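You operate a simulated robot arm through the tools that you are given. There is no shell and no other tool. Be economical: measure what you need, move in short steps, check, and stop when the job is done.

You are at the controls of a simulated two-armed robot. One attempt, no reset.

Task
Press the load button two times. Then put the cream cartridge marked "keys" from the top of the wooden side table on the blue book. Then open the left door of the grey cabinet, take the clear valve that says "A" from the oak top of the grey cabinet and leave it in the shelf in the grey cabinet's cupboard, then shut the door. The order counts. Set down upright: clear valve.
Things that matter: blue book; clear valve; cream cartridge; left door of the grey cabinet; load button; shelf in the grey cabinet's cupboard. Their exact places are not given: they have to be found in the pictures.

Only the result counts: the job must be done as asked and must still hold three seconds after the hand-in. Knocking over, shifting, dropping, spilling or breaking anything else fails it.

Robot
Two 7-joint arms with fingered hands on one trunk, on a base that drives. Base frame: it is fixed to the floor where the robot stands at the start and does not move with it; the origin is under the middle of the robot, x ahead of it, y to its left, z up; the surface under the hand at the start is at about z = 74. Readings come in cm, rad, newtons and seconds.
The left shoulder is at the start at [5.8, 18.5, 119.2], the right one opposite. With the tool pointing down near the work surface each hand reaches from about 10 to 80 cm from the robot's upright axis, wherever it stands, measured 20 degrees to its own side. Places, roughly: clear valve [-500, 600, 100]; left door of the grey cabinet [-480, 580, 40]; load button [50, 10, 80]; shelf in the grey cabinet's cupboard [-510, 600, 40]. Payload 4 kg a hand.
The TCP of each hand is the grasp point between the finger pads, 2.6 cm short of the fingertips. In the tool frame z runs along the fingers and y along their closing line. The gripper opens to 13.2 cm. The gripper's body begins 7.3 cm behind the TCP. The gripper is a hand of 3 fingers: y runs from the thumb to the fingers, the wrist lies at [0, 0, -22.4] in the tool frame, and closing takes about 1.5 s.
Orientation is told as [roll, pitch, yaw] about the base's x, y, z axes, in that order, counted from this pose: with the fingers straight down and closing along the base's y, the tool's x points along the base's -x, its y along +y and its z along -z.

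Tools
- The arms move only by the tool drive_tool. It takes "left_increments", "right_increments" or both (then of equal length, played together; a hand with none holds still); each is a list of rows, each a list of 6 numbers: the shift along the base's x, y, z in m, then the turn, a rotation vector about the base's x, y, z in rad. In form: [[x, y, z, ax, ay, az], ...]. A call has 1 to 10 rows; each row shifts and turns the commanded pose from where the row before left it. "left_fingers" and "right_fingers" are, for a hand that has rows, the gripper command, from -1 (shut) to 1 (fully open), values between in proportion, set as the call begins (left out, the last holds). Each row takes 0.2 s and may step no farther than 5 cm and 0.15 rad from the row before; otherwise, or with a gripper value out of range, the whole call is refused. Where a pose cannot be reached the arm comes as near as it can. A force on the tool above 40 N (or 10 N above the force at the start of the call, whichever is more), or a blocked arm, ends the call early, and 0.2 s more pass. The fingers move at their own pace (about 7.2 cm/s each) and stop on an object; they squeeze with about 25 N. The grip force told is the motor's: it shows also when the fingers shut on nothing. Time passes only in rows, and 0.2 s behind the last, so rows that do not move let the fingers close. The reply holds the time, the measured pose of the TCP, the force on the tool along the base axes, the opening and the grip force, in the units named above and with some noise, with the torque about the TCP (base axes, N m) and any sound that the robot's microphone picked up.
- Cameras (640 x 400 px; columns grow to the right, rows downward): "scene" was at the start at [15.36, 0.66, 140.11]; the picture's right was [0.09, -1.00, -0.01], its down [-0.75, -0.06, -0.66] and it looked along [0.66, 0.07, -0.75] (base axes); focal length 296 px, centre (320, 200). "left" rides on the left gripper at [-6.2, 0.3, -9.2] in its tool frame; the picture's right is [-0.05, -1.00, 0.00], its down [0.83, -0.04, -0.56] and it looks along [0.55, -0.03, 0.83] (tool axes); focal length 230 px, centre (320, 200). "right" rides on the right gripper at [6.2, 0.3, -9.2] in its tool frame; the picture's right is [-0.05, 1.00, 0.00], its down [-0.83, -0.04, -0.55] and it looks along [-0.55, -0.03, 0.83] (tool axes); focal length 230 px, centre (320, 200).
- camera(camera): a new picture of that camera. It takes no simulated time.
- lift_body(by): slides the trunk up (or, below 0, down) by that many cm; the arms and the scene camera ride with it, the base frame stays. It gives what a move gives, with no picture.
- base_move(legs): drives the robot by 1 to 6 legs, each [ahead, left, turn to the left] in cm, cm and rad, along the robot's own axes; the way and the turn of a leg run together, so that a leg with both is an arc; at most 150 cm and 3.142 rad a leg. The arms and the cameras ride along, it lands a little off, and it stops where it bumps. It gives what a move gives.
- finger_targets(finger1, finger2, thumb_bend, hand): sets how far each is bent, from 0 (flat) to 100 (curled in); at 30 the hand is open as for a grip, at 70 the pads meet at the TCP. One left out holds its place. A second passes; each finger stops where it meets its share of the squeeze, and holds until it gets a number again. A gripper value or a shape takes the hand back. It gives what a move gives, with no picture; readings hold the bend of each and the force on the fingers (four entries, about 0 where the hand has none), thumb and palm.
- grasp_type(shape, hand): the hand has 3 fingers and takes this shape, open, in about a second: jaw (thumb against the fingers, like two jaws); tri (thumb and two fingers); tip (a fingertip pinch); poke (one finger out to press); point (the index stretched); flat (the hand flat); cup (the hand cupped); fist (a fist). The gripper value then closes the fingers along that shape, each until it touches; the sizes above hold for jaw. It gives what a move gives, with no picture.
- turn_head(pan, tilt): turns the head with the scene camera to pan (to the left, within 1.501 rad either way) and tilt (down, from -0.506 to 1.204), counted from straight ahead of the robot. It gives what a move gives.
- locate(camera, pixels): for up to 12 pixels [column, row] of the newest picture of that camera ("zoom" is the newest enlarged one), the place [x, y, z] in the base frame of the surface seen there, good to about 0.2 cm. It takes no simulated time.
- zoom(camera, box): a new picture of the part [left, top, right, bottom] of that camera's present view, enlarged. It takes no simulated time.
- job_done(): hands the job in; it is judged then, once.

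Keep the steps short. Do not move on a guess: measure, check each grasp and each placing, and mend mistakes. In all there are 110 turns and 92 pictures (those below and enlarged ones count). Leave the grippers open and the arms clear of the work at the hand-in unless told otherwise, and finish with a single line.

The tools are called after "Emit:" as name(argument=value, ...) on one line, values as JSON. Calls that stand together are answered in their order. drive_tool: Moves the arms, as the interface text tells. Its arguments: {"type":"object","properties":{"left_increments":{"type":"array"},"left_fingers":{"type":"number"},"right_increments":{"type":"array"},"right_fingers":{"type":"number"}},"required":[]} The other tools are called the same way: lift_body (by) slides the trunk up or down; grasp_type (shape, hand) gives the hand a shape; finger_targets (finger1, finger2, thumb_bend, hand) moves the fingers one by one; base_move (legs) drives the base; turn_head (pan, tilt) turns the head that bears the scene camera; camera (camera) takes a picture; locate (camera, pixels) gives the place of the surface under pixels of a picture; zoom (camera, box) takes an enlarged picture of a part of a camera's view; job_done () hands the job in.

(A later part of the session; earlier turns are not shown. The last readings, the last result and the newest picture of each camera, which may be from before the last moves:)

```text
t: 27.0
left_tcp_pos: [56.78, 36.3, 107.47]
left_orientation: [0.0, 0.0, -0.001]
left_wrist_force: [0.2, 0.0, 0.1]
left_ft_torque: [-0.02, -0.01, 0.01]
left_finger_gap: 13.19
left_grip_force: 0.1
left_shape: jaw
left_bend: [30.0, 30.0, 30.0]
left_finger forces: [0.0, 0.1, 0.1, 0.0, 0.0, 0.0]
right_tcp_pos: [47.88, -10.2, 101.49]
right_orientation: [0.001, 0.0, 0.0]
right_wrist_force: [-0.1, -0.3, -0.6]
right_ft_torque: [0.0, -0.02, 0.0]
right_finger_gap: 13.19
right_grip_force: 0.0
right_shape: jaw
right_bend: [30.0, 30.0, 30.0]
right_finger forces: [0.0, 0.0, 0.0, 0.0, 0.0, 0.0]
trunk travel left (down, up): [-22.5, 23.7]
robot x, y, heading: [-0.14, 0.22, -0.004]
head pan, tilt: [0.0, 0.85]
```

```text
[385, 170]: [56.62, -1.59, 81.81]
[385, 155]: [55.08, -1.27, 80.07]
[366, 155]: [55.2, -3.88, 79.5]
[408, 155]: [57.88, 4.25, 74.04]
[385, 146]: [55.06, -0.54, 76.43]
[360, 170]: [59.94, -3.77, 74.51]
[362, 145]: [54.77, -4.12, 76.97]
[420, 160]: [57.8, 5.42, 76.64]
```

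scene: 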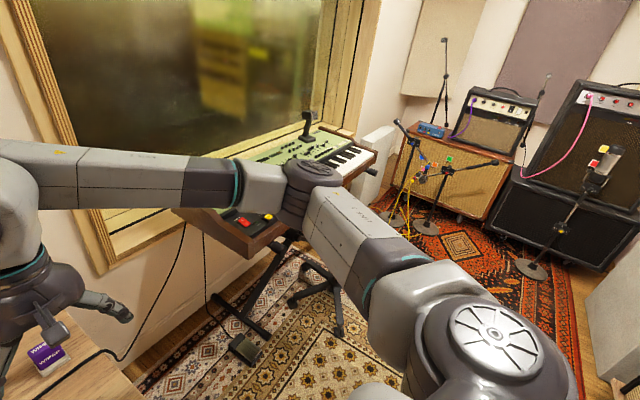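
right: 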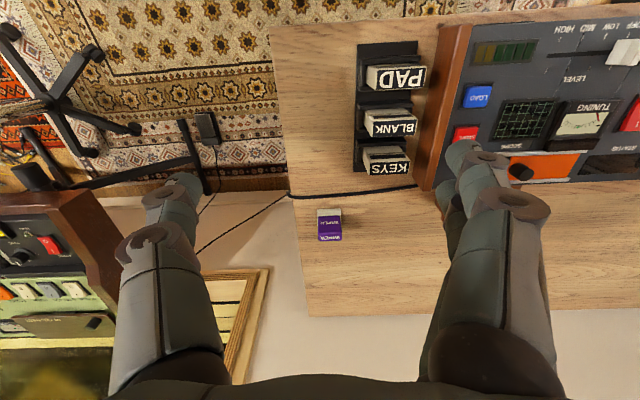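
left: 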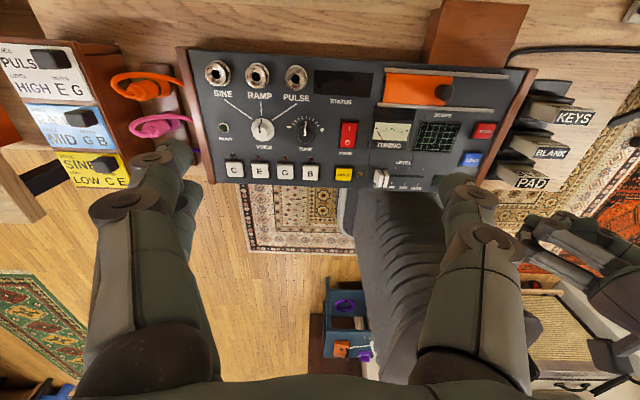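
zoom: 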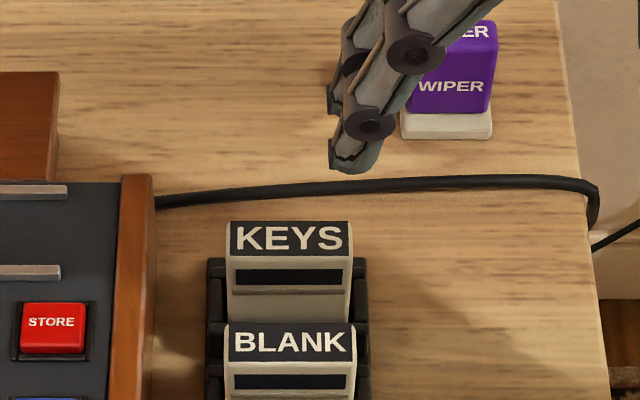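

KEYS cartridge: x 55.0–56.9, y −4.0…1.4, top z 81.75; BLANK stands 3.3 cm in front. I will grip it across its thickness: turn the right hand −90° in yaw, half-close to 5 cm, over [56, −1.3].

Emit:
drive_tool(right_increments=[[0.009, 0.009, 0, 0, 0, -0.145], [0.009, 0.009, 0, 0, 0, -0.145], [0.009, 0.009, 0, 0, 0, -0.145], [0.009, 0.009, 0, 0, 0, -0.145], [0.009, 0.009, 0, 0, 0, -0.145], [0.009, 0.009, 0, 0, 0, -0.145], [0.009, 0.009, 0, 0, 0, -0.145], [0.009, 0.009, 0, 0, 0, -0.145], [0.009, 0.009, 0, 0, 0, -0.145], [0, 0.008, 0, 0, 0, -0.145]], right_fingers=-0.24)

Emit:
drive_tool(right_increments=[[0, 0, 0, 0, 0, -0.121], [0, 0, -0.04, 0, 0, 0], [0, 0, -0.04, 0, 0, 0], [0, 0, 0, 0, 0, 0], [0, 0, 0, 0, 0, 0]])

Emit:
camera(camera="right")

Emit:
zoom(camera="scene", box=[230, 80, 410, 200])

```text
t: 29.2
left_tcp_pos: [56.76, 36.45, 107.52]
left_orientation: [0.0, 0.0, 0.0]
left_wrist_force: [-0.9, 0.2, -0.1]
left_ft_torque: [0.0, 0.06, -0.02]
left_finger_gap: 13.19
left_grip_force: 0.1
left_shape: jaw
left_bend: [30.0, 30.0, 30.0]
left_finger forces: [0.0, 0.0, 0.0, 0.0, 0.0, 0.1]
right_tcp_pos: [69.5, -7.19, 95.84]
right_orientation: [-0.001, 0.008, -1.143]
right_wrist_force: [-0.2, -0.5, 0.5]
right_ft_torque: [-0.04, -0.02, 0.03]
right_finger_gap: 5.07
right_grip_force: 0.0
right_shape: jaw
right_bend: [73.0, 73.0, 70.0]
right_finger forces: [0.0, 0.1, 0.1, 0.0, 0.0, 0.0]
right hand out of reach, approached as far as the arm can: row 3, 4, 5, 6, 7, 8, 9, 10
trunk travel left (down, up): [-22.5, 23.7]
robot x, y, heading: [-0.12, -0.28, -0.003]
head pan, tilt: [0.0, 0.85]
```

```text
t: 30.4
left_tcp_pos: [56.88, 36.56, 107.39]
left_orientation: [0.0, 0.001, 0.0]
left_wrist_force: [-1.0, 1.3, 0.3]
left_ft_torque: [0.01, 0.0, -0.02]
left_finger_gap: 13.2
left_grip_force: 0.1
left_shape: jaw
left_bend: [30.0, 30.0, 30.0]
left_finger forces: [0.0, 0.0, 0.1, 0.1, 0.0, 0.1]
right_tcp_pos: [69.53, -7.38, 87.92]
right_orientation: [-0.002, 0.007, -1.142]
right_wrist_force: [0.1, -0.2, -0.4]
right_ft_torque: [-0.01, -0.03, -0.01]
right_finger_gap: 5.04
right_grip_force: 0.0
right_shape: jaw
right_bend: [73.0, 73.0, 70.0]
right_finger forces: [0.1, 0.0, 0.0, 0.0, 0.0, 0.0]
right hand out of reach, approached as far as the arm can: row 1
trunk travel left (down, up): [-22.5, 23.7]
robot x, y, heading: [-0.18, 0.47, -0.005]
head pan, tilt: [0.0, 0.85]
```

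```text
65 pictures are left
```

right: 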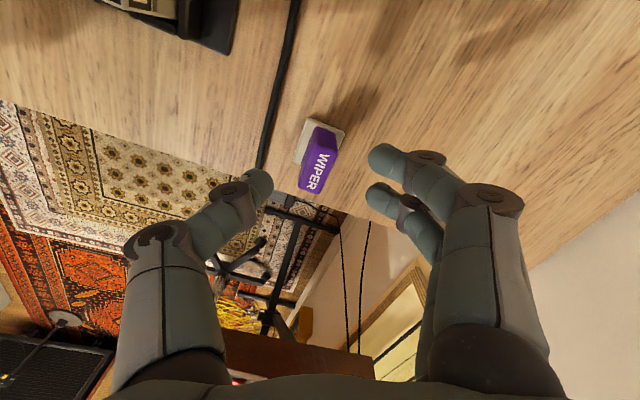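

```text
3.33 times, centred on (320, 140) of scene
```

zoom: 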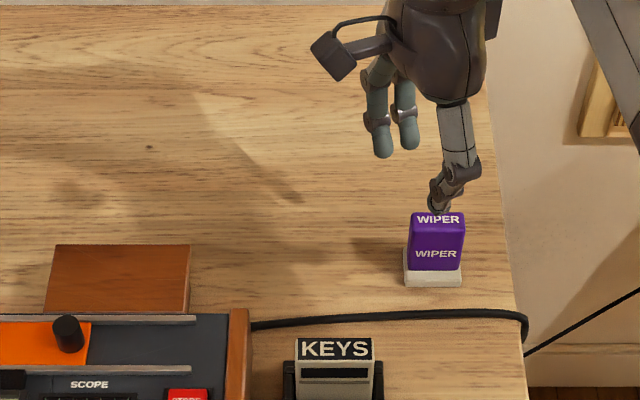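

Yaw −90° isn't reachable here. I raise and turn back the other way, toward +90°, staying away from the WIPER.

Emit:
drive_tool(right_increments=[[0, 0, 0.05, 0, 0, 0], [0, 0, 0.05, 0, 0, 0.1], [-0.03, 0.0, 0.03, 0, 0, 0.145], [-0.03, 0.0, 0, 0, 0, 0.145], [-0.03, 0.0, 0, 0, 0, 0.145], [-0.03, 0.0, 0, 0, 0, 0.145], [-0.03, 0.0, 0, 0, 0, 0.145], [-0.03, 0, 0, 0, 0, 0.145], [0, 0, 0, 0, 0, 0.145], [0, 0, 0, 0, 0, 0.145]])

Emit:
drive_tool(right_increments=[[0, 0, 0, 0, 0, 0.145], [0, 0, 0, 0, 0, 0.145], [0, 0, 0, 0, 0, 0.145], [0, 0, 0, 0, 0, 0.145], [0, 0, 0, 0, 0, 0.145], [0, 0, 0, 0, 0, 0.145], [0, 0, 0, 0, 0, 0.145], [0, 0, 0, 0, 0, 0.145], [0, 0, 0, 0, 0, 0.145], [0, 0, 0, 0, 0, 0.145]])

```text
t: 32.6
left_tcp_pos: [56.84, 36.42, 107.54]
left_orientation: [-0.001, 0.001, 0.0]
left_wrist_force: [-0.7, -0.1, 0.0]
left_ft_torque: [0.0, 0.01, -0.01]
left_finger_gap: 13.19
left_grip_force: 0.0
left_shape: jaw
left_bend: [30.0, 30.0, 30.0]
left_finger forces: [0.0, 0.1, 0.0, 0.1, 0.0, 0.0]
right_tcp_pos: [51.72, -7.29, 100.96]
right_orientation: [-0.003, 0.008, 0.119]
right_wrist_force: [-0.1, 0.4, 0.1]
right_ft_torque: [0.04, -0.02, 0.01]
right_finger_gap: 5.06
right_grip_force: 0.0
right_shape: jaw
right_bend: [73.0, 73.0, 70.0]
right_finger forces: [0.0, 0.0, 0.0, 0.1, 0.0, 0.0]
trunk travel left (down, up): [-22.5, 23.7]
robot x, y, heading: [0.13, -0.47, -0.006]
head pan, tilt: [0.0, 0.85]
```

```text
t: 34.8
left_tcp_pos: [56.78, 36.35, 107.5]
left_orientation: [-0.001, -0.001, -0.002]
left_wrist_force: [-0.9, 0.7, 0.3]
left_ft_torque: [0.0, -0.03, 0.01]
left_finger_gap: 13.19
left_grip_force: 0.1
left_shape: jaw
left_bend: [30.0, 30.0, 30.0]
left_finger forces: [0.0, 0.1, 0.0, 0.0, 0.0, 0.1]
right_tcp_pos: [51.58, -7.32, 100.88]
right_orientation: [-0.002, 0.007, 1.572]
right_wrist_force: [-0.4, 0.3, -0.3]
right_ft_torque: [-0.01, 0.02, 0.02]
right_finger_gap: 5.05
right_grip_force: 0.0
right_shape: jaw
right_bend: [73.0, 73.0, 70.0]
right_finger forces: [0.0, 0.0, 0.0, 0.0, 0.1, 0.1]
trunk travel left (down, up): [-22.5, 23.7]
robot x, y, heading: [-0.16, -0.03, -0.001]
head pan, tilt: [0.0, 0.85]
```

+90° works: thumb on the far side, fingers go into the front gap. I move over the cartridge at z 88 and look.

Emit:
drive_tool(right_increments=[[0.022, 0.03, 0, 0, 0, 0], [0.022, 0.03, 0, 0, 0, 0], [0, 0, -0.04, 0, 0, 0], [0, 0, -0.04, 0, 0, 0], [0, 0, -0.04, 0, 0, 0], [0, 0, 0, 0, 0, 0]])

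Emit:
camera(camera="right")

Emit:
zoom(camera="scene", box=[250, 90, 410, 190])

```text
t: 36.2
left_tcp_pos: [56.91, 36.44, 107.52]
left_orientation: [0.0, 0.0, 0.001]
left_wrist_force: [0.5, 0.3, 0.5]
left_ft_torque: [0.0, 0.0, 0.0]
left_finger_gap: 13.19
left_grip_force: 0.0
left_shape: jaw
left_bend: [30.0, 30.0, 30.0]
left_finger forces: [0.0, 0.0, 0.0, 0.1, 0.0, 0.0]
right_tcp_pos: [55.96, -1.43, 88.83]
right_orientation: [-0.002, 0.007, 1.569]
right_wrist_force: [0.8, -0.3, 0.9]
right_ft_torque: [-0.01, 0.02, 0.05]
right_finger_gap: 5.04
right_grip_force: 0.0
right_shape: jaw
right_bend: [73.0, 73.0, 70.0]
right_finger forces: [0.0, 0.1, 0.0, 0.0, 0.0, 0.0]
trunk travel left (down, up): [-22.5, 23.7]
robot x, y, heading: [0.12, -0.28, 0.0]
head pan, tilt: [0.0, 0.85]
```

```text
63 pictures are left
```

right: 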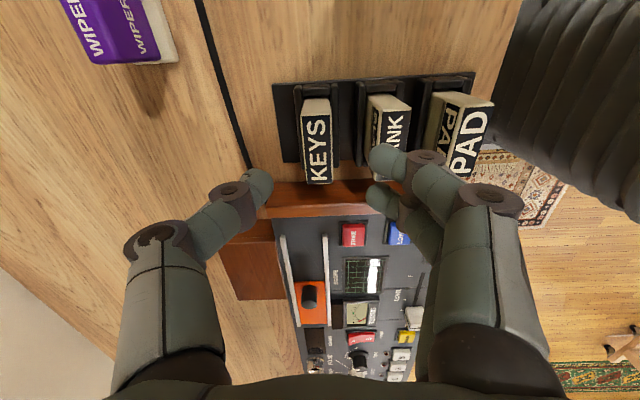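

```text
4.00 times, centred on (330, 140) of scene
```

zoom: 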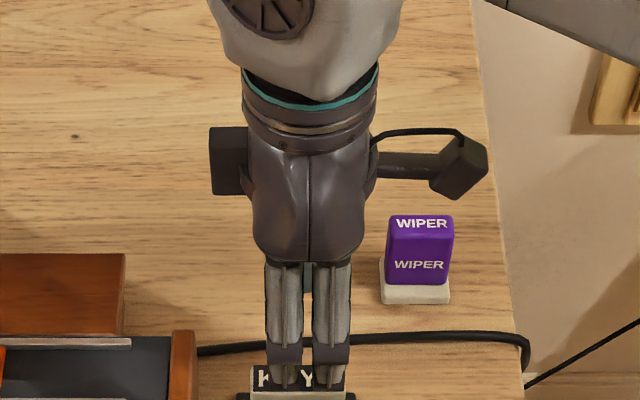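

Emit:
locate(camera="right", pixels=[[372, 158], [440, 157], [425, 155], [520, 200], [495, 190], [268, 180], [235, 185], [160, 240]])

```text
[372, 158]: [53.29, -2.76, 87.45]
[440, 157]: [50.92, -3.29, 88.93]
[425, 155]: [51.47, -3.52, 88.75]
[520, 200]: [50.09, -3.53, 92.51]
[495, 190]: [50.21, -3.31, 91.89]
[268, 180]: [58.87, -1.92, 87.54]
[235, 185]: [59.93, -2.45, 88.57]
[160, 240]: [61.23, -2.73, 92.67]
```

Finger knuckle would graze BLANK at this opening. I narrow to 3.1 cm and shift +0.3 cm in x, then check before descending.

Emit:
drive_tool(right_increments=[[0.003, 0.001, 0, 0, 0, 0], [0, 0, -0.02, 0, 0, 0], [0, 0, -0.02, 0, 0, 0], [0, 0, 0, 0, 0, 0], [0, 0, 0, 0, 0, 0]], right_fingers=-0.53)

Emit:
camera(camera="right")

```text
t: 37.4
left_tcp_pos: [56.98, 36.4, 107.5]
left_orientation: [0.001, -0.001, -0.001]
left_wrist_force: [-0.4, -1.0, 0.2]
left_ft_torque: [0.01, 0.0, -0.02]
left_finger_gap: 13.15
left_grip_force: 0.0
left_shape: jaw
left_bend: [30.0, 30.0, 30.0]
left_finger forces: [0.0, 0.0, 0.0, 0.0, 0.0, 0.0]
right_tcp_pos: [56.26, -1.35, 84.82]
right_orientation: [-0.002, 0.005, 1.57]
right_wrist_force: [0.1, -0.5, 0.0]
right_ft_torque: [-0.01, 0.01, -0.02]
right_finger_gap: 3.13
right_grip_force: 0.1
right_shape: jaw
right_bend: [73.0, 73.0, 70.0]
right_finger forces: [0.1, 0.0, 0.0, 0.0, 0.0, 0.0]
trunk travel left (down, up): [-22.5, 23.7]
robot x, y, heading: [-0.32, -0.14, 0.0]
head pan, tilt: [0.0, 0.85]
```

```text
61 pictures are left
```

right: 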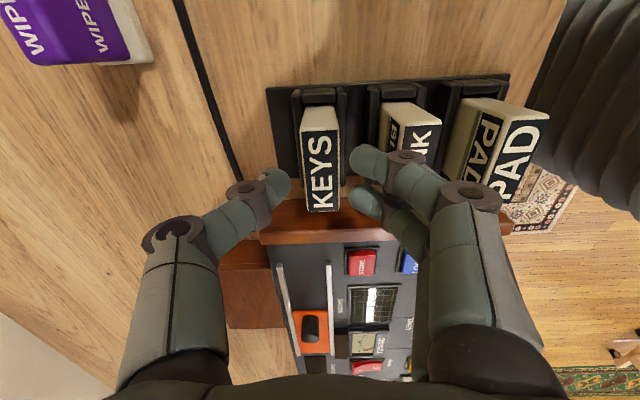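

Emit:
locate(camera="right", pixels=[[352, 160], [405, 157], [422, 157], [288, 182], [320, 180], [307, 185], [336, 185], [390, 125], [495, 205]])

```text
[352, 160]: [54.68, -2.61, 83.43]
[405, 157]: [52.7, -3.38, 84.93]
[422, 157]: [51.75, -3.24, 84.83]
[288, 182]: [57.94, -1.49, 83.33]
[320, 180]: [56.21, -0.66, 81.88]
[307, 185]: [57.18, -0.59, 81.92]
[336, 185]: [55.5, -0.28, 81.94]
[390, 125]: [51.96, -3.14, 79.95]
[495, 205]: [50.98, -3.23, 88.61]
```

Clearances are a few mm. I shift +0.15 cm and descend so TCP is at z 82.2, watching force.

Emit:
drive_tool(right_increments=[[0.0015, 0, 0, 0, 0, 0], [0, 0, -0.01, 0, 0, 0], [0, 0, -0.008, 0, 0, 0], [0, 0, -0.008, 0, 0, 0], [0, 0, 0, 0, 0, 0]])

Emit:
zoom(camera="right", box=[230, 60, 470, 240])

```text
t: 38.6
left_tcp_pos: [56.85, 36.33, 107.45]
left_orientation: [-0.001, 0.0, 0.0]
left_wrist_force: [0.1, 0.0, -0.3]
left_ft_torque: [-0.02, 0.01, -0.02]
left_finger_gap: 13.2
left_grip_force: 0.0
left_shape: jaw
left_bend: [30.0, 30.0, 30.0]
left_finger forces: [0.0, 0.0, 0.0, 0.1, 0.0, 0.1]
right_tcp_pos: [56.44, -1.19, 82.22]
right_orientation: [-0.003, 0.008, 1.567]
right_wrist_force: [-0.3, 0.5, -0.4]
right_ft_torque: [0.02, -0.01, 0.01]
right_finger_gap: 3.16
right_grip_force: 0.1
right_shape: jaw
right_bend: [73.0, 73.0, 70.0]
right_finger forces: [0.0, 0.2, 0.0, 0.1, 0.1, 0.0]
trunk travel left (down, up): [-22.5, 23.7]
robot x, y, heading: [0.23, -0.05, 0.004]
head pan, tilt: [0.0, 0.85]
```

```text
2.22 times, centred on (350, 150) of right
```

zoom: 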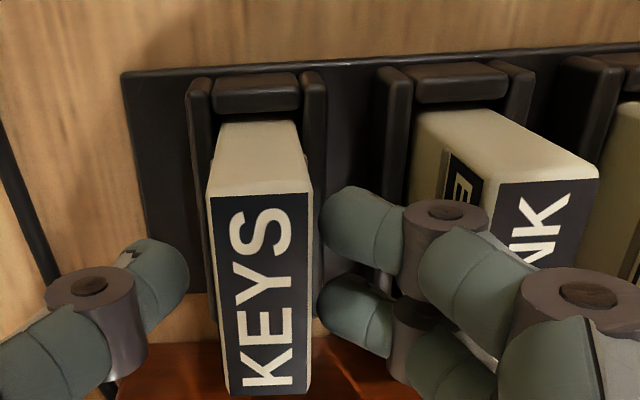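

No contact, fingers on both sides. I lower 0.4 cm more and close.

Emit:
drive_tool(right_increments=[[0, 0, -0.004, 0, 0, 0], [0, 0, 0, 0, 0, 0]])

Emit:
drive_tool(right_increments=[[0, 0, 0, 0, 0, 0], [0, 0, 0, 0, 0, 0], [0, 0, 0, 0, 0, 0], [0, 0, 0, 0, 0, 0], [0, 0, 0, 0, 0, 0]], right_fingers=-1)

Emit:
zoom(camera="right", box=[230, 60, 470, 240])

```text
t: 39.2
left_tcp_pos: [56.74, 36.48, 107.51]
left_orientation: [0.0, 0.0, 0.0]
left_wrist_force: [-0.4, 0.4, -0.5]
left_ft_torque: [0.04, 0.03, -0.01]
left_finger_gap: 13.19
left_grip_force: 0.2
left_shape: jaw
left_bend: [30.0, 30.0, 30.0]
left_finger forces: [0.1, 0.1, 0.0, 0.0, 0.1, 0.1]
right_tcp_pos: [56.43, -1.19, 81.88]
right_orientation: [-0.002, 0.006, 1.569]
right_wrist_force: [0.3, 0.0, 0.2]
right_ft_torque: [-0.03, 0.01, 0.0]
right_finger_gap: 3.15
right_grip_force: 0.1
right_shape: jaw
right_bend: [73.0, 73.0, 70.0]
right_finger forces: [0.0, 0.1, 0.1, 0.1, 0.1, 0.0]
trunk travel left (down, up): [-22.5, 23.7]
robot x, y, heading: [0.34, -0.11, -0.004]
head pan, tilt: [0.0, 0.85]
```

```text
t: 40.4
left_tcp_pos: [56.86, 36.48, 107.48]
left_orientation: [0.0, -0.002, -0.001]
left_wrist_force: [0.3, -1.2, 0.3]
left_ft_torque: [-0.02, -0.01, 0.01]
left_finger_gap: 13.19
left_grip_force: 0.1
left_shape: jaw
left_bend: [30.0, 30.0, 30.0]
left_finger forces: [0.1, 0.0, 0.1, 0.0, 0.1, 0.0]
right_tcp_pos: [56.45, -1.22, 81.85]
right_orientation: [0.0, 0.006, 1.569]
right_wrist_force: [-1.3, -1.0, 0.0]
right_ft_torque: [0.0, 0.03, 0.03]
right_finger_gap: 1.66
right_grip_force: 24.8
right_shape: jaw
right_bend: [72.0, 72.0, 70.0]
right_finger forces: [11.3, 11.4, 0.0, 0.0, 21.9, 0.1]
trunk travel left (down, up): [-22.5, 23.7]
robot x, y, heading: [-0.13, -0.06, -0.006]
head pan, tilt: [0.0, 0.85]
```

```text
2.22 times, centred on (350, 150) of right
```

zoom: 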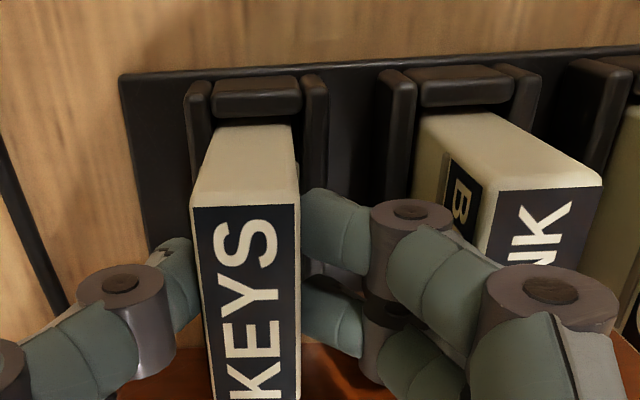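

Gripped firmly (1.66 cm, 25 N). I lift straight up 20 cm in small rows and check.

Emit:
drive_tool(right_increments=[[0, 0, 0.01, 0, 0, 0], [0, 0, 0.02, 0, 0, 0], [0, 0, 0.02, 0, 0, 0], [0, 0, 0.03, 0, 0, 0], [0, 0, 0.04, 0, 0, 0], [0, 0, 0.04, 0, 0, 0], [0, 0, 0.04, 0, 0, 0]])

Emit:
turn_head(pan=0.0, tilt=1.0)

Emit:
camera(camera="right")

Emit:
camera(camera="scene")

```text
t: 42.0
left_tcp_pos: [56.78, 36.4, 107.39]
left_orientation: [0.001, 0.0, 0.001]
left_wrist_force: [0.5, 0.0, 0.8]
left_ft_torque: [-0.01, 0.02, 0.02]
left_finger_gap: 13.17
left_grip_force: 0.0
left_shape: jaw
left_bend: [30.0, 30.0, 30.0]
left_finger forces: [0.0, 0.0, 0.0, 0.0, 0.0, 0.1]
right_tcp_pos: [56.37, -1.09, 101.98]
right_orientation: [-0.002, 0.006, 1.57]
right_wrist_force: [0.3, -0.5, -0.5]
right_ft_torque: [0.0, -0.02, 0.0]
right_finger_gap: 1.62
right_grip_force: 25.0
right_shape: jaw
right_bend: [72.0, 72.0, 70.0]
right_finger forces: [11.1, 11.2, 0.0, 0.1, 22.4, 0.0]
trunk travel left (down, up): [-22.5, 23.7]
robot x, y, heading: [-0.09, 0.02, -0.003]
head pan, tilt: [0.0, 0.85]
```

```text
t: 42.7
left_tcp_pos: [56.78, 36.48, 107.42]
left_orientation: [0.001, -0.001, -0.001]
left_wrist_force: [1.2, 0.9, -0.3]
left_ft_torque: [0.04, 0.03, -0.01]
left_finger_gap: 13.22
left_grip_force: 0.1
left_shape: jaw
left_bend: [30.0, 30.0, 30.0]
left_finger forces: [0.1, 0.1, 0.0, 0.0, 0.0, 0.1]
right_tcp_pos: [56.4, -1.2, 101.82]
right_orientation: [0.0, 0.006, 1.57]
right_wrist_force: [0.6, 0.0, -2.2]
right_ft_torque: [-0.01, -0.01, 0.03]
right_finger_gap: 1.66
right_grip_force: 24.8
right_shape: jaw
right_bend: [72.0, 72.0, 70.0]
right_finger forces: [11.2, 11.3, 0.0, 0.0, 22.5, 0.0]
trunk travel left (down, up): [-22.5, 23.7]
robot x, y, heading: [0.12, 0.07, 0.002]
head pan, tilt: [0.0, 1.0]
```

```text
58 pictures are left
```

right: 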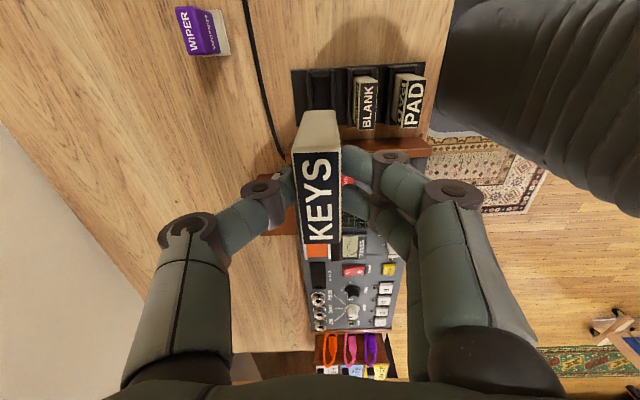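

```text
57 pictures are left
```

scene: 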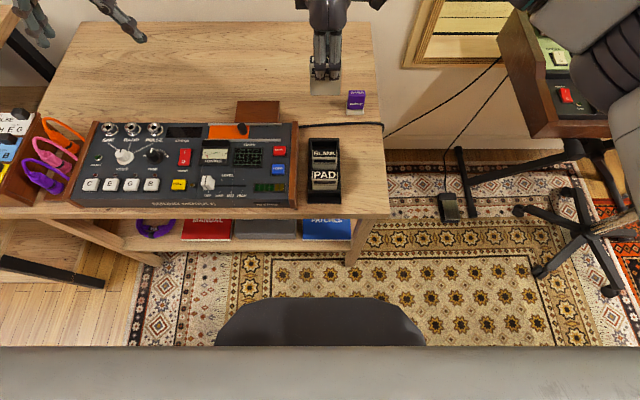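

Cartridge is out of the rack cleanly. I measure the book and the table's front edge.

Emit:
locate(camera="scene", pixels=[[305, 222], [348, 222], [305, 237], [350, 237], [328, 228], [330, 242], [330, 215], [330, 205], [370, 214], [362, 225], [275, 232], [352, 262]])

Emit:
zoom(camera="scene", box=[260, 190, 400, 275])

```text
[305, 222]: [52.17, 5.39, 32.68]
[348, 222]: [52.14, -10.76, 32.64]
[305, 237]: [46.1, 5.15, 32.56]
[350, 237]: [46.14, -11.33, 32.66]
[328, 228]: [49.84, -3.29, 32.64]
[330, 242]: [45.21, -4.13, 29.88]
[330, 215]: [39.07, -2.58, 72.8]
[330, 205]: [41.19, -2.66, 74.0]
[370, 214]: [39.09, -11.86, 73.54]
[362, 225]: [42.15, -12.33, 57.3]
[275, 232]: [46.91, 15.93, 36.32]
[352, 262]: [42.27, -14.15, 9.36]
```

```text
4.57 times, centred on (330, 232) of scene
```

zoom: 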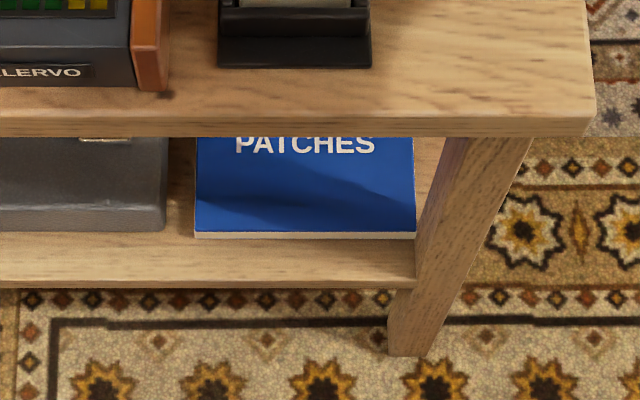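

Book top z 32.6, x from 45.5, y −11…5.3; table edge at x 39. Plan: back the base off, swing the hand to point forward, lower, and go in over the book. First I yaw the right hand back to 0 and raise the left hand.

Emit:
drive_tool(right_increments=[[0, 0, 0.01, 0, 0, -0.145], [0, 0, 0.01, 0, 0, -0.145], [0, 0, 0.01, 0, 0, -0.145], [-0.02, 0, 0.01, 0, 0, -0.145], [-0.02, 0, 0.01, 0, 0, -0.145], [-0.02, -0.01, 0, 0, 0, -0.145], [-0.02, -0.02, 0, 0, 0, -0.145], [-0.02, -0.02, 0, 0, 0, -0.145], [-0.02, -0.02, 0, 0, 0, -0.145], [-0.02, -0.02, 0, 0, 0, -0.145]], left_increments=[[-0.02, 0, 0.02, 0, 0, 0], [-0.02, 0, 0.02, 0, 0, 0], [-0.02, 0, 0.02, 0, 0, 0], [-0.02, 0, 0.02, 0, 0, 0], [-0.02, 0, 0.02, 0, 0, 0], [-0.02, 0, 0.02, 0, 0, 0], [-0.02, 0, 0.02, 0, 0, 0], [-0.02, 0, 0, 0, 0, 0], [-0.02, 0, 0, 0, 0, 0], [-0.02, 0, 0, 0, 0, 0]])

Emit:
base_move(legs=[[-28, 0, 0]])

Emit:
drive_tool(right_increments=[[0, 0, 0, 0, 0, -0.12], [0, 0, 0, 0, -0.145, 0], [0, 0, 0, 0, -0.145, 0], [0, 0, 0, 0, -0.145, 0]])

```text
t: 44.9
left_tcp_pos: [36.74, 36.15, 121.53]
left_orientation: [0.0, 0.0, 0.0]
left_wrist_force: [-0.1, 0.0, -0.3]
left_ft_torque: [0.01, 0.02, -0.01]
left_finger_gap: 13.2
left_grip_force: 0.0
left_shape: jaw
left_bend: [30.0, 30.0, 30.0]
left_finger forces: [0.1, 0.0, 0.0, 0.0, 0.1, 0.0]
right_tcp_pos: [42.25, -10.4, 106.89]
right_orientation: [0.0, 0.005, 0.116]
right_wrist_force: [-0.3, 0.1, -1.0]
right_ft_torque: [0.01, -0.06, -0.01]
right_finger_gap: 1.65
right_grip_force: 24.5
right_shape: jaw
right_bend: [72.0, 72.0, 70.0]
right_finger forces: [11.3, 11.1, 0.0, 0.0, 22.5, 0.0]
trunk travel left (down, up): [-22.5, 23.7]
robot x, y, heading: [-0.13, -0.11, -0.001]
head pan, tilt: [0.0, 1.0]
```

```text
t: 46.9
left_tcp_pos: [9.04, 36.37, 121.47]
left_orientation: [0.0, 0.0, 0.003]
left_wrist_force: [0.1, 0.1, 0.3]
left_ft_torque: [-0.02, -0.02, -0.01]
left_finger_gap: 13.19
left_grip_force: 0.1
left_shape: jaw
left_bend: [30.0, 30.0, 30.0]
left_finger forces: [0.0, 0.1, 0.1, 0.0, 0.1, 0.1]
right_tcp_pos: [14.64, -10.17, 106.91]
right_orientation: [-0.001, 0.009, 0.122]
right_wrist_force: [0.4, 0.5, -1.5]
right_ft_torque: [0.0, 0.02, 0.01]
right_finger_gap: 1.7
right_grip_force: 24.7
right_shape: jaw
right_bend: [72.0, 72.0, 70.0]
right_finger forces: [11.1, 11.2, 0.0, 0.0, 22.4, 0.0]
trunk travel left (down, up): [-22.5, 23.7]
robot x, y, heading: [-27.55, 0.2, 0.006]
head pan, tilt: [0.0, 1.0]
```

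```text
t: 47.9
left_tcp_pos: [8.97, 36.43, 121.36]
left_orientation: [0.0, 0.001, 0.003]
left_wrist_force: [-0.3, 0.1, 0.1]
left_ft_torque: [-0.03, 0.0, 0.0]
left_finger_gap: 13.19
left_grip_force: 0.0
left_shape: jaw
left_bend: [30.0, 30.0, 30.0]
left_finger forces: [0.0, 0.0, 0.0, 0.0, 0.1, 0.0]
right_tcp_pos: [14.52, -10.26, 106.94]
right_orientation: [0.0, -0.429, 0.0]
right_wrist_force: [-0.3, 0.7, -0.7]
right_ft_torque: [-0.01, 0.01, -0.01]
right_finger_gap: 1.66
right_grip_force: 25.0
right_shape: jaw
right_bend: [72.0, 72.0, 70.0]
right_finger forces: [11.2, 11.1, 0.0, 0.1, 22.4, 0.0]
trunk travel left (down, up): [-22.5, 23.7]
robot x, y, heading: [-27.75, 0.22, 0.001]
head pan, tilt: [0.0, 1.0]
```

Fingers tilt forward as wanted. I lower the trunk, continue pitching to about −1.5 and bring the hand down in front of the table.

Emit:
lift_body(by=-22)

Emit:
drive_tool(right_increments=[[0.01, 0, -0.03, 0, -0.14, 0], [0.01, 0, -0.03, 0, -0.14, 0], [0.01, 0, -0.03, 0, -0.14, 0], [0.01, 0, -0.03, 0, -0.14, 0], [0.01, 0, -0.03, 0, -0.14, 0], [0.01, 0, -0.03, 0, -0.14, 0], [0.01, 0, -0.03, 0, -0.14, 0], [0, 0, -0.04, 0, 0, 0], [0, 0, -0.04, 0, 0, 0], [0, 0, 0, 0, 0, 0]])

Emit:
camera(camera="scene")

```text
t: 50.2
left_tcp_pos: [18.33, 36.31, 84.1]
left_orientation: [-0.001, 0.34, 0.003]
left_wrist_force: [-1.1, -0.7, 0.3]
left_ft_torque: [0.03, -0.01, 0.0]
left_finger_gap: 13.19
left_grip_force: 0.1
left_shape: jaw
left_bend: [30.0, 30.0, 30.0]
left_finger forces: [0.0, 0.0, 0.0, 0.1, 0.0, 0.0]
right_tcp_pos: [18.08, -10.29, 72.93]
right_orientation: [0.0, -0.177, -0.001]
right_wrist_force: [-0.4, -0.4, 0.0]
right_ft_torque: [-0.02, 0.0, 0.02]
right_finger_gap: 1.66
right_grip_force: 25.1
right_shape: jaw
right_bend: [72.0, 72.0, 70.0]
right_finger forces: [11.2, 11.2, 0.0, 0.0, 22.4, 0.0]
trunk travel left (down, up): [-0.5, 45.7]
robot x, y, heading: [-28.2, 0.37, 0.001]
head pan, tilt: [0.0, 1.0]
```

```text
t: 52.2
left_tcp_pos: [18.18, 36.35, 84.15]
left_orientation: [-0.001, 0.341, 0.001]
left_wrist_force: [-0.1, 0.2, 0.2]
left_ft_torque: [0.0, 0.01, -0.04]
left_finger_gap: 13.19
left_grip_force: 0.0
left_shape: jaw
left_bend: [30.0, 30.0, 30.0]
left_finger forces: [0.0, 0.0, 0.0, 0.0, 0.0, 0.1]
right_tcp_pos: [35.62, -15.45, 72.88]
right_orientation: [0.001, -1.136, 0.017]
right_wrist_force: [-20.1, 0.9, 6.1]
right_ft_torque: [0.06, 0.05, 0.07]
right_finger_gap: 1.92
right_grip_force: 25.3
right_shape: jaw
right_bend: [73.0, 73.0, 72.0]
right_finger forces: [14.1, 14.0, 0.1, 0.0, 27.1, 0.0]
right hand out of reach, approached as far as the arm can: row 5, 6, 7, 8, 9
trunk travel left (down, up): [-0.5, 45.7]
robot x, y, heading: [-28.43, -0.11, -0.004]
head pan, tilt: [0.0, 1.0]
stopped in row 10 (right hand): the force on the tool passed its limit at 45 N (the readings are from after the stop); the commanded pose is now the measured one
```

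```text
55 pictures are left
```

scene: 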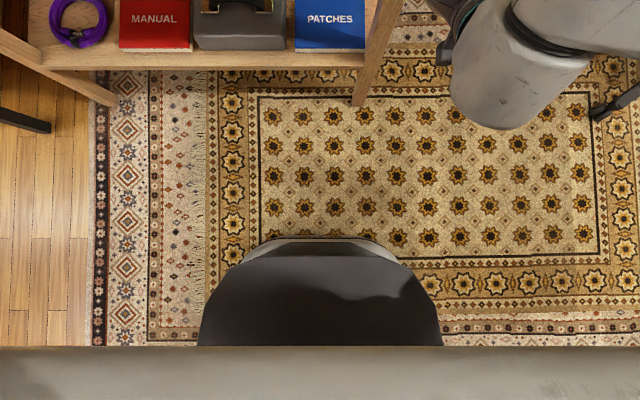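

The hand couldn't reach the pose, slid forward and touched the table edge. I back off in −x straight away.

Emit:
base_move(legs=[[-12, 0, 0]])

Emit:
camera(camera="right")

Emit:
turn_head(pan=-0.2, tilt=0.55)

Emit:
camera(camera="scene")

```text
t: 53.4
left_tcp_pos: [6.22, 36.23, 84.03]
left_orientation: [0.0, 0.341, 0.001]
left_wrist_force: [0.1, -0.2, 0.3]
left_ft_torque: [-0.02, -0.01, 0.0]
left_finger_gap: 13.18
left_grip_force: 0.0
left_shape: jaw
left_bend: [30.0, 30.0, 30.0]
left_finger forces: [0.0, 0.1, 0.1, 0.0, 0.0, 0.0]
right_tcp_pos: [23.78, -15.44, 72.78]
right_orientation: [-0.001, -1.138, 0.013]
right_wrist_force: [-0.6, 0.2, -1.2]
right_ft_torque: [-0.02, 0.04, -0.01]
right_finger_gap: 1.81
right_grip_force: 24.7
right_shape: jaw
right_bend: [72.0, 72.0, 72.0]
right_finger forces: [12.1, 12.0, 0.0, 0.0, 23.9, 0.0]
trunk travel left (down, up): [-0.5, 45.7]
robot x, y, heading: [-39.93, 0.05, 0.004]
head pan, tilt: [0.0, 1.0]
```

```text
54 pictures are left
```

right: 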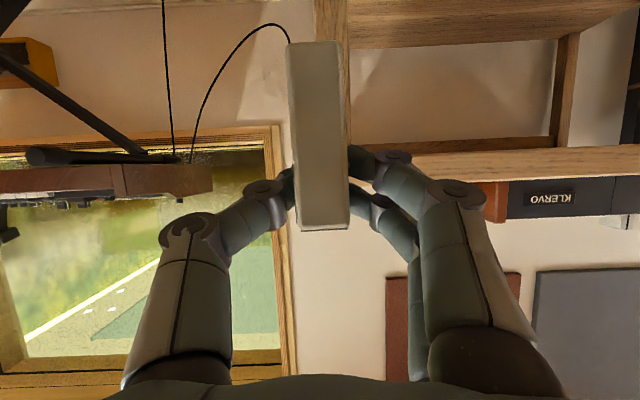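

```text
t: 54.3
left_tcp_pos: [6.3, 36.4, 83.97]
left_orientation: [0.0, 0.341, 0.002]
left_wrist_force: [-1.3, 0.0, -0.5]
left_ft_torque: [0.03, 0.0, 0.01]
left_finger_gap: 13.18
left_grip_force: 0.1
left_shape: jaw
left_bend: [30.0, 30.0, 30.0]
left_finger forces: [0.1, 0.0, 0.0, 0.0, 0.0, 0.0]
right_tcp_pos: [23.93, -15.53, 72.79]
right_orientation: [-0.002, -1.136, 0.015]
right_wrist_force: [-0.1, -0.5, -1.4]
right_ft_torque: [-0.01, 0.02, 0.02]
right_finger_gap: 1.8
right_grip_force: 24.7
right_shape: jaw
right_bend: [72.0, 72.0, 72.0]
right_finger forces: [11.9, 12.0, 0.1, 0.0, 24.0, 0.0]
trunk travel left (down, up): [-0.5, 45.7]
robot x, y, heading: [-40.3, 0.34, 0.001]
head pan, tilt: [-0.201, 0.55]
```

```text
53 pictures are left
```

scene: 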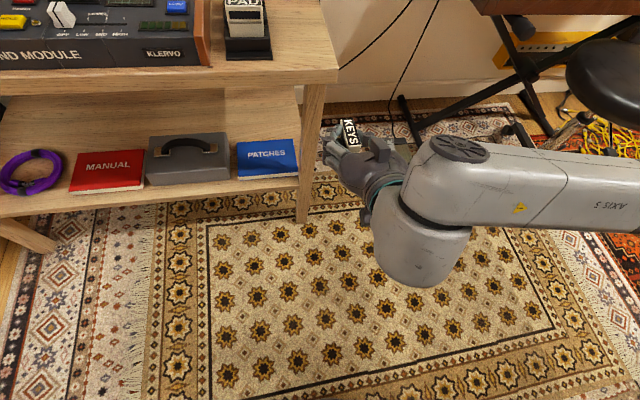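

Still gripped; there's room now. I check the table hasn't shifted, and lower the hand 20 cm while pitching further.

Emit:
locate(camera="scene", pixels=[[270, 80], [320, 77], [270, 150], [240, 178], [300, 174], [172, 50], [245, 25], [300, 142]])

Emit:
drive_tool(right_increments=[[0, 0, -0.03, 0, -0.05, 0], [0, 0, -0.03, 0, -0.05, 0], [0, 0, -0.03, 0, -0.05, 0], [0, 0, -0.03, 0, -0.05, 0], [0, 0, -0.03, 0, -0.05, 0], [0, 0, -0.03, 0, -0.05, 0], [0, 0, -0.03, 0, 0, 0]])

```text
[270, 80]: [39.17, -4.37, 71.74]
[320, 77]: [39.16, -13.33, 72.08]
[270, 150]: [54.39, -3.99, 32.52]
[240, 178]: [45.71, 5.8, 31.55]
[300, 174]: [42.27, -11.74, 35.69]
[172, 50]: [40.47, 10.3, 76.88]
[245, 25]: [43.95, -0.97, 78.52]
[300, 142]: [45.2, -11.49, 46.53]
```

```text
t: 55.9
left_tcp_pos: [6.3, 36.4, 83.96]
left_orientation: [-0.002, 0.342, 0.002]
left_wrist_force: [-0.4, -0.3, 0.8]
left_ft_torque: [-0.03, 0.0, 0.03]
left_finger_gap: 13.17
left_grip_force: 0.1
left_shape: jaw
left_bend: [30.0, 30.0, 30.0]
left_finger forces: [0.0, 0.0, 0.0, 0.0, 0.0, 0.0]
right_tcp_pos: [26.89, -20.37, 85.63]
right_orientation: [-0.036, -1.426, 0.049]
right_wrist_force: [0.5, -0.4, -1.0]
right_ft_torque: [0.0, 0.01, 0.02]
right_finger_gap: 1.81
right_grip_force: 24.8
right_shape: jaw
right_bend: [72.0, 72.0, 72.0]
right_finger forces: [11.9, 11.9, 0.0, 0.1, 24.0, 0.1]
right hand out of reach, approached as far as the arm can: row 1, 2, 3, 4, 5, 6, 7
trunk travel left (down, up): [-0.5, 45.7]
robot x, y, heading: [-39.94, -0.2, 0.001]
head pan, tilt: [-0.201, 0.55]
```

Table hasn't moved. A horizontal hand isn't reachable that low, so I use a milder pitch (about −0.8) and lower.

Emit:
drive_tool(right_increments=[[0, 0.01, -0.02, 0.03, 0.14, -0.04], [0, 0.01, -0.03, 0, 0.14, 0], [0, 0.01, -0.04, 0, 0.14, 0], [0, 0.01, -0.04, 0, 0.14, 0], [0, 0.01, -0.04, 0, 0.07, 0], [0, 0, -0.04, 0, 0, 0], [0, 0, -0.04, 0, 0, 0], [0, 0, -0.04, 0, 0, 0], [0, 0, -0.04, 0, 0, 0], [0, 0, 0, 0, 0, 0]])

Emit:
camera(camera="scene")

```text
t: 58.1
left_tcp_pos: [6.36, 36.35, 84.03]
left_orientation: [0.0, 0.339, 0.003]
left_wrist_force: [-0.3, -1.0, 0.1]
left_ft_torque: [0.02, -0.03, 0.01]
left_finger_gap: 13.18
left_grip_force: 0.0
left_shape: jaw
left_bend: [30.0, 30.0, 30.0]
left_finger forces: [0.0, 0.1, 0.1, 0.0, 0.0, 0.0]
right_tcp_pos: [26.85, -15.6, 52.79]
right_orientation: [0.015, -0.808, -0.047]
right_wrist_force: [0.0, 0.5, 0.0]
right_ft_torque: [0.01, -0.05, 0.01]
right_finger_gap: 1.79
right_grip_force: 25.3
right_shape: jaw
right_bend: [72.0, 72.0, 72.0]
right_finger forces: [11.8, 12.0, 0.0, 0.0, 24.0, 0.0]
trunk travel left (down, up): [-0.5, 45.7]
robot x, y, heading: [-40.06, 0.11, 0.005]
head pan, tilt: [-0.201, 0.55]
```

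```text
52 pictures are left
```

scene: 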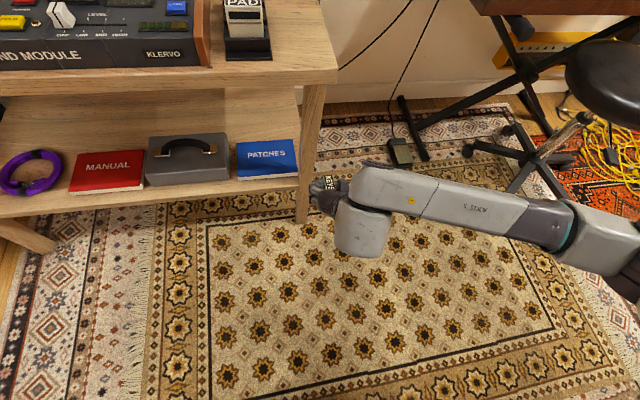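

z 52.8 reached at pitch −0.81. I try a little more pitch while lowering further.

Emit:
drive_tool(right_increments=[[0, 0, -0.02, 0, -0.05, 0.04], [0, 0, -0.02, 0, -0.05, 0], [0, 0, -0.02, 0, -0.05, 0], [0, 0, -0.02, 0, -0.05, 0], [0, 0, 0, 0, 0, 0]])

```text
t: 59.3
left_tcp_pos: [6.23, 36.31, 84.04]
left_orientation: [-0.002, 0.34, 0.002]
left_wrist_force: [-0.1, -0.8, 0.1]
left_ft_torque: [0.0, -0.03, -0.01]
left_finger_gap: 13.19
left_grip_force: 0.0
left_shape: jaw
left_bend: [30.0, 30.0, 30.0]
left_finger forces: [0.0, 0.1, 0.0, 0.0, 0.0, 0.1]
right_tcp_pos: [28.79, -15.88, 52.52]
right_orientation: [0.013, -0.848, 0.0]
right_wrist_force: [0.2, 0.5, -0.9]
right_ft_torque: [0.01, 0.02, -0.01]
right_finger_gap: 1.79
right_grip_force: 24.6
right_shape: jaw
right_bend: [72.0, 72.0, 72.0]
right_finger forces: [11.9, 12.0, 0.0, 0.1, 23.9, 0.0]
right hand out of reach, approached as far as the arm can: row 1, 2, 3, 4
trunk travel left (down, up): [-0.5, 45.7]
robot x, y, heading: [-39.95, -0.18, 0.004]
head pan, tilt: [-0.201, 0.55]
```

Wrist limits bind when the arm is folded; reaching further out will straighten it. I shift the base left 12 cm to line up with the book, then extend forward and lower.

Emit:
base_move(legs=[[0, 12, 0]])

Emit:
drive_tool(right_increments=[[0.03, 0, -0.02, 0, 0, 0], [0.03, 0, -0.02, 0, 0, 0], [0.02, 0, -0.02, 0, 0, 0], [0, 0, 0, 0, 0, 0]])

Emit:
camera(camera="scene")

```text
t: 60.6
left_tcp_pos: [6.33, 48.31, 84.01]
left_orientation: [-0.003, 0.341, 0.001]
left_wrist_force: [0.3, 0.7, -0.6]
left_ft_torque: [0.0, -0.01, 0.03]
left_finger_gap: 13.2
left_grip_force: 0.1
left_shape: jaw
left_bend: [30.0, 30.0, 30.0]
left_finger forces: [0.0, 0.1, 0.0, 0.0, 0.0, 0.1]
right_tcp_pos: [28.83, -3.95, 52.43]
right_orientation: [0.01, -0.849, 0.001]
right_wrist_force: [0.1, 0.5, -1.2]
right_ft_torque: [0.0, 0.05, -0.02]
right_finger_gap: 1.78
right_grip_force: 25.0
right_shape: jaw
right_bend: [72.0, 72.0, 72.0]
right_finger forces: [11.9, 11.9, 0.0, 0.1, 23.9, 0.0]
trunk travel left (down, up): [-0.5, 45.7]
robot x, y, heading: [-40.03, 12.16, -0.002]
head pan, tilt: [-0.201, 0.55]
```

```text
t: 61.6
left_tcp_pos: [6.35, 48.15, 84.07]
left_orientation: [0.0, 0.341, -0.001]
left_wrist_force: [0.3, 0.3, -0.1]
left_ft_torque: [0.02, 0.01, 0.02]
left_finger_gap: 13.18
left_grip_force: 0.0
left_shape: jaw
left_bend: [30.0, 30.0, 30.0]
left_finger forces: [0.0, 0.1, 0.0, 0.0, 0.0, 0.0]
right_tcp_pos: [36.9, -4.06, 46.58]
right_orientation: [0.012, -0.849, 0.001]
right_wrist_force: [0.1, -0.7, 0.1]
right_ft_torque: [0.01, -0.04, 0.01]
right_finger_gap: 1.79
right_grip_force: 25.3
right_shape: jaw
right_bend: [72.0, 72.0, 72.0]
right_finger forces: [12.0, 12.0, 0.0, 0.0, 23.8, 0.1]
trunk travel left (down, up): [-0.5, 45.7]
robot x, y, heading: [-39.79, 12.08, 0.001]
head pan, tilt: [-0.201, 0.55]
```

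```text
51 pictures are left
```

scene: 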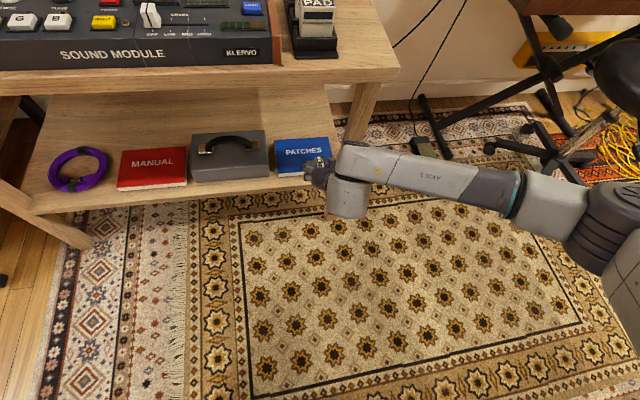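

Works. I pitch further while advancing toward the book.

Emit:
drive_tool(right_increments=[[0.02, 0, 0, 0, -0.08, 0], [0.02, 0, 0, 0, -0.08, 0], [0.02, 0, 0, 0, -0.08, 0], [0.02, 0, 0, 0, -0.08, 0], [0, 0, 0, 0, 0, 0]])

Emit:
zoom(camera="scene", box=[180, 80, 420, 230])

Emit:
camera(camera="right")

```text
t: 62.8
left_tcp_pos: [6.36, 48.28, 83.97]
left_orientation: [-0.002, 0.342, 0.0]
left_wrist_force: [0.5, 0.7, 0.3]
left_ft_torque: [0.02, 0.03, 0.04]
left_finger_gap: 13.19
left_grip_force: 0.1
left_shape: jaw
left_bend: [30.0, 30.0, 30.0]
left_finger forces: [0.1, 0.0, 0.0, 0.0, 0.0, 0.1]
right_tcp_pos: [43.85, -4.55, 49.93]
right_orientation: [0.009, -0.953, 0.014]
right_wrist_force: [-0.5, 0.0, -0.9]
right_ft_torque: [0.0, -0.02, 0.02]
right_finger_gap: 1.78
right_grip_force: 25.2
right_shape: jaw
right_bend: [72.0, 72.0, 72.0]
right_finger forces: [12.0, 11.9, 0.0, 0.0, 23.8, 0.0]
right hand out of reach, approached as far as the arm can: row 1, 2, 3, 4
trunk travel left (down, up): [-0.5, 45.7]
robot x, y, heading: [-39.91, 11.87, 0.004]
head pan, tilt: [-0.201, 0.55]
```

```text
2.67 times, centred on (300, 155) of scene
```

zoom: 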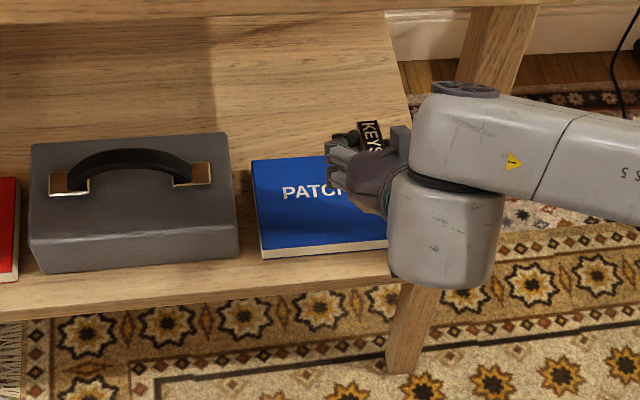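

```text
49 pictures are left
```

right: 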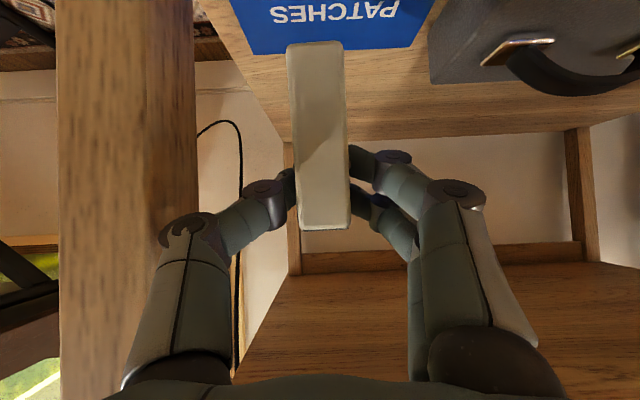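

Hand is inside the shelf, above the book. I drive the base 5 cm ahead, then lower with +y 1.5 cm.

Emit:
base_move(legs=[[5, 0, 0]])

Emit:
drive_tool(right_increments=[[0, 0.008, -0.02, 0, 0, 0], [0, 0.008, -0.02, 0, 0, 0], [0, 0, -0.02, 0, 0, 0], [0, 0, 0, 0, 0, 0]])

Emit:
camera(camera="right")

Emit:
zoom(camera="scene", box=[180, 80, 420, 230])

```text
t: 63.7
left_tcp_pos: [11.38, 48.2, 83.87]
left_orientation: [0.002, 0.343, 0.0]
left_wrist_force: [0.3, 0.4, -0.4]
left_ft_torque: [-0.01, 0.01, 0.0]
left_finger_gap: 13.2
left_grip_force: 0.1
left_shape: jaw
left_bend: [30.0, 30.0, 30.0]
left_finger forces: [0.0, 0.1, 0.1, 0.0, 0.0, 0.1]
right_tcp_pos: [48.95, -4.62, 49.69]
right_orientation: [0.008, -0.952, 0.012]
right_wrist_force: [0.0, 0.3, 0.6]
right_ft_torque: [0.01, -0.04, 0.0]
right_finger_gap: 1.78
right_grip_force: 25.5
right_shape: jaw
right_bend: [72.0, 72.0, 72.0]
right_finger forces: [11.9, 12.0, 0.0, 0.1, 23.8, 0.0]
trunk travel left (down, up): [-0.5, 45.7]
robot x, y, heading: [-34.91, 11.97, -0.0]
head pan, tilt: [-0.201, 0.55]
```

```text
t: 64.7
left_tcp_pos: [11.23, 48.17, 84.02]
left_orientation: [0.001, 0.344, 0.0]
left_wrist_force: [-0.6, 0.5, -0.1]
left_ft_torque: [-0.01, -0.01, 0.0]
left_finger_gap: 13.19
left_grip_force: 0.1
left_shape: jaw
left_bend: [30.0, 30.0, 30.0]
left_finger forces: [0.0, 0.0, 0.0, 0.1, 0.0, 0.1]
right_tcp_pos: [50.96, -3.28, 46.04]
right_orientation: [0.008, -0.936, 0.018]
right_wrist_force: [-0.4, 0.5, -0.6]
right_ft_torque: [-0.03, -0.02, 0.0]
right_finger_gap: 1.79
right_grip_force: 24.8
right_shape: jaw
right_bend: [72.0, 72.0, 72.0]
right_finger forces: [11.9, 11.9, 0.0, 0.1, 23.8, 0.0]
right hand out of reach, approached as far as the arm can: row 1, 2, 3
trunk travel left (down, up): [-0.5, 45.7]
robot x, y, heading: [-34.62, 12.28, -0.003]
head pan, tilt: [-0.201, 0.55]
```

```text
48 pictures are left
```

right: 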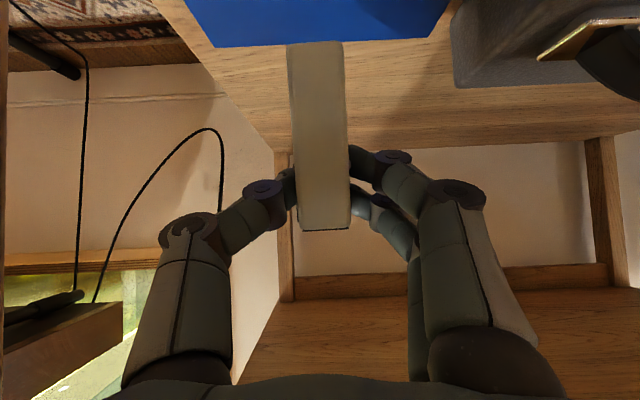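

```text
2.67 times, centred on (300, 155) of scene
```

zoom: 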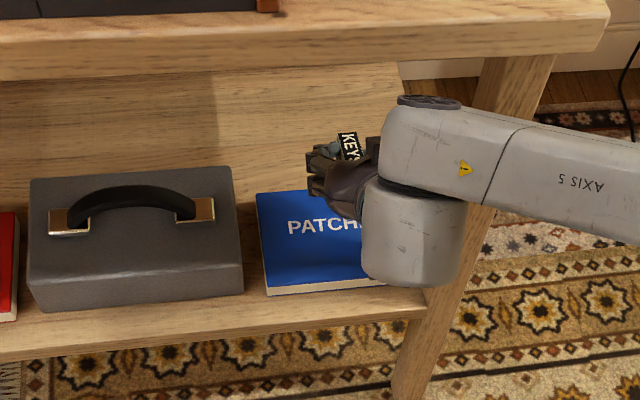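

Emit:
locate(camera="right", pixels=[[260, 45], [400, 35], [230, 20], [315, 45], [320, 225], [300, 60], [340, 60]])

Emit:
drive_tool(right_increments=[[-0.01, 0, -0.015, 0, 0.05, 0], [-0.01, 0, -0.015, 0, 0.05, 0], [-0.01, 0, -0.01, 0, 0.03, 0], [0, 0, 0, 0, 0, 0]])

```text
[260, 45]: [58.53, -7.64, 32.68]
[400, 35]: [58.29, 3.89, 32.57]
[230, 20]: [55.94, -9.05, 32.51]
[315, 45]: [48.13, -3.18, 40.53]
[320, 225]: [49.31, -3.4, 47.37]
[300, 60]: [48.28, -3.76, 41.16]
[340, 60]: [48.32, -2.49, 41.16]
```

```text
t: 65.7
left_tcp_pos: [11.27, 48.31, 84.1]
left_orientation: [-0.002, 0.343, 0.0]
left_wrist_force: [-0.7, -0.3, 0.4]
left_ft_torque: [-0.01, -0.02, 0.01]
left_finger_gap: 13.2
left_grip_force: 0.1
left_shape: jaw
left_bend: [30.0, 30.0, 30.0]
left_finger forces: [0.0, 0.1, 0.1, 0.1, 0.0, 0.0]
right_tcp_pos: [48.03, -3.25, 41.95]
right_orientation: [0.013, -0.822, 0.013]
right_wrist_force: [-0.8, 1.0, -1.0]
right_ft_torque: [0.01, 0.01, -0.02]
right_finger_gap: 1.78
right_grip_force: 24.7
right_shape: jaw
right_bend: [72.0, 72.0, 72.0]
right_finger forces: [11.9, 11.9, 0.1, 0.0, 23.9, 0.0]
trunk travel left (down, up): [-0.5, 45.7]
robot x, y, heading: [-34.81, 11.91, 0.001]
head pan, tilt: [-0.201, 0.55]
```

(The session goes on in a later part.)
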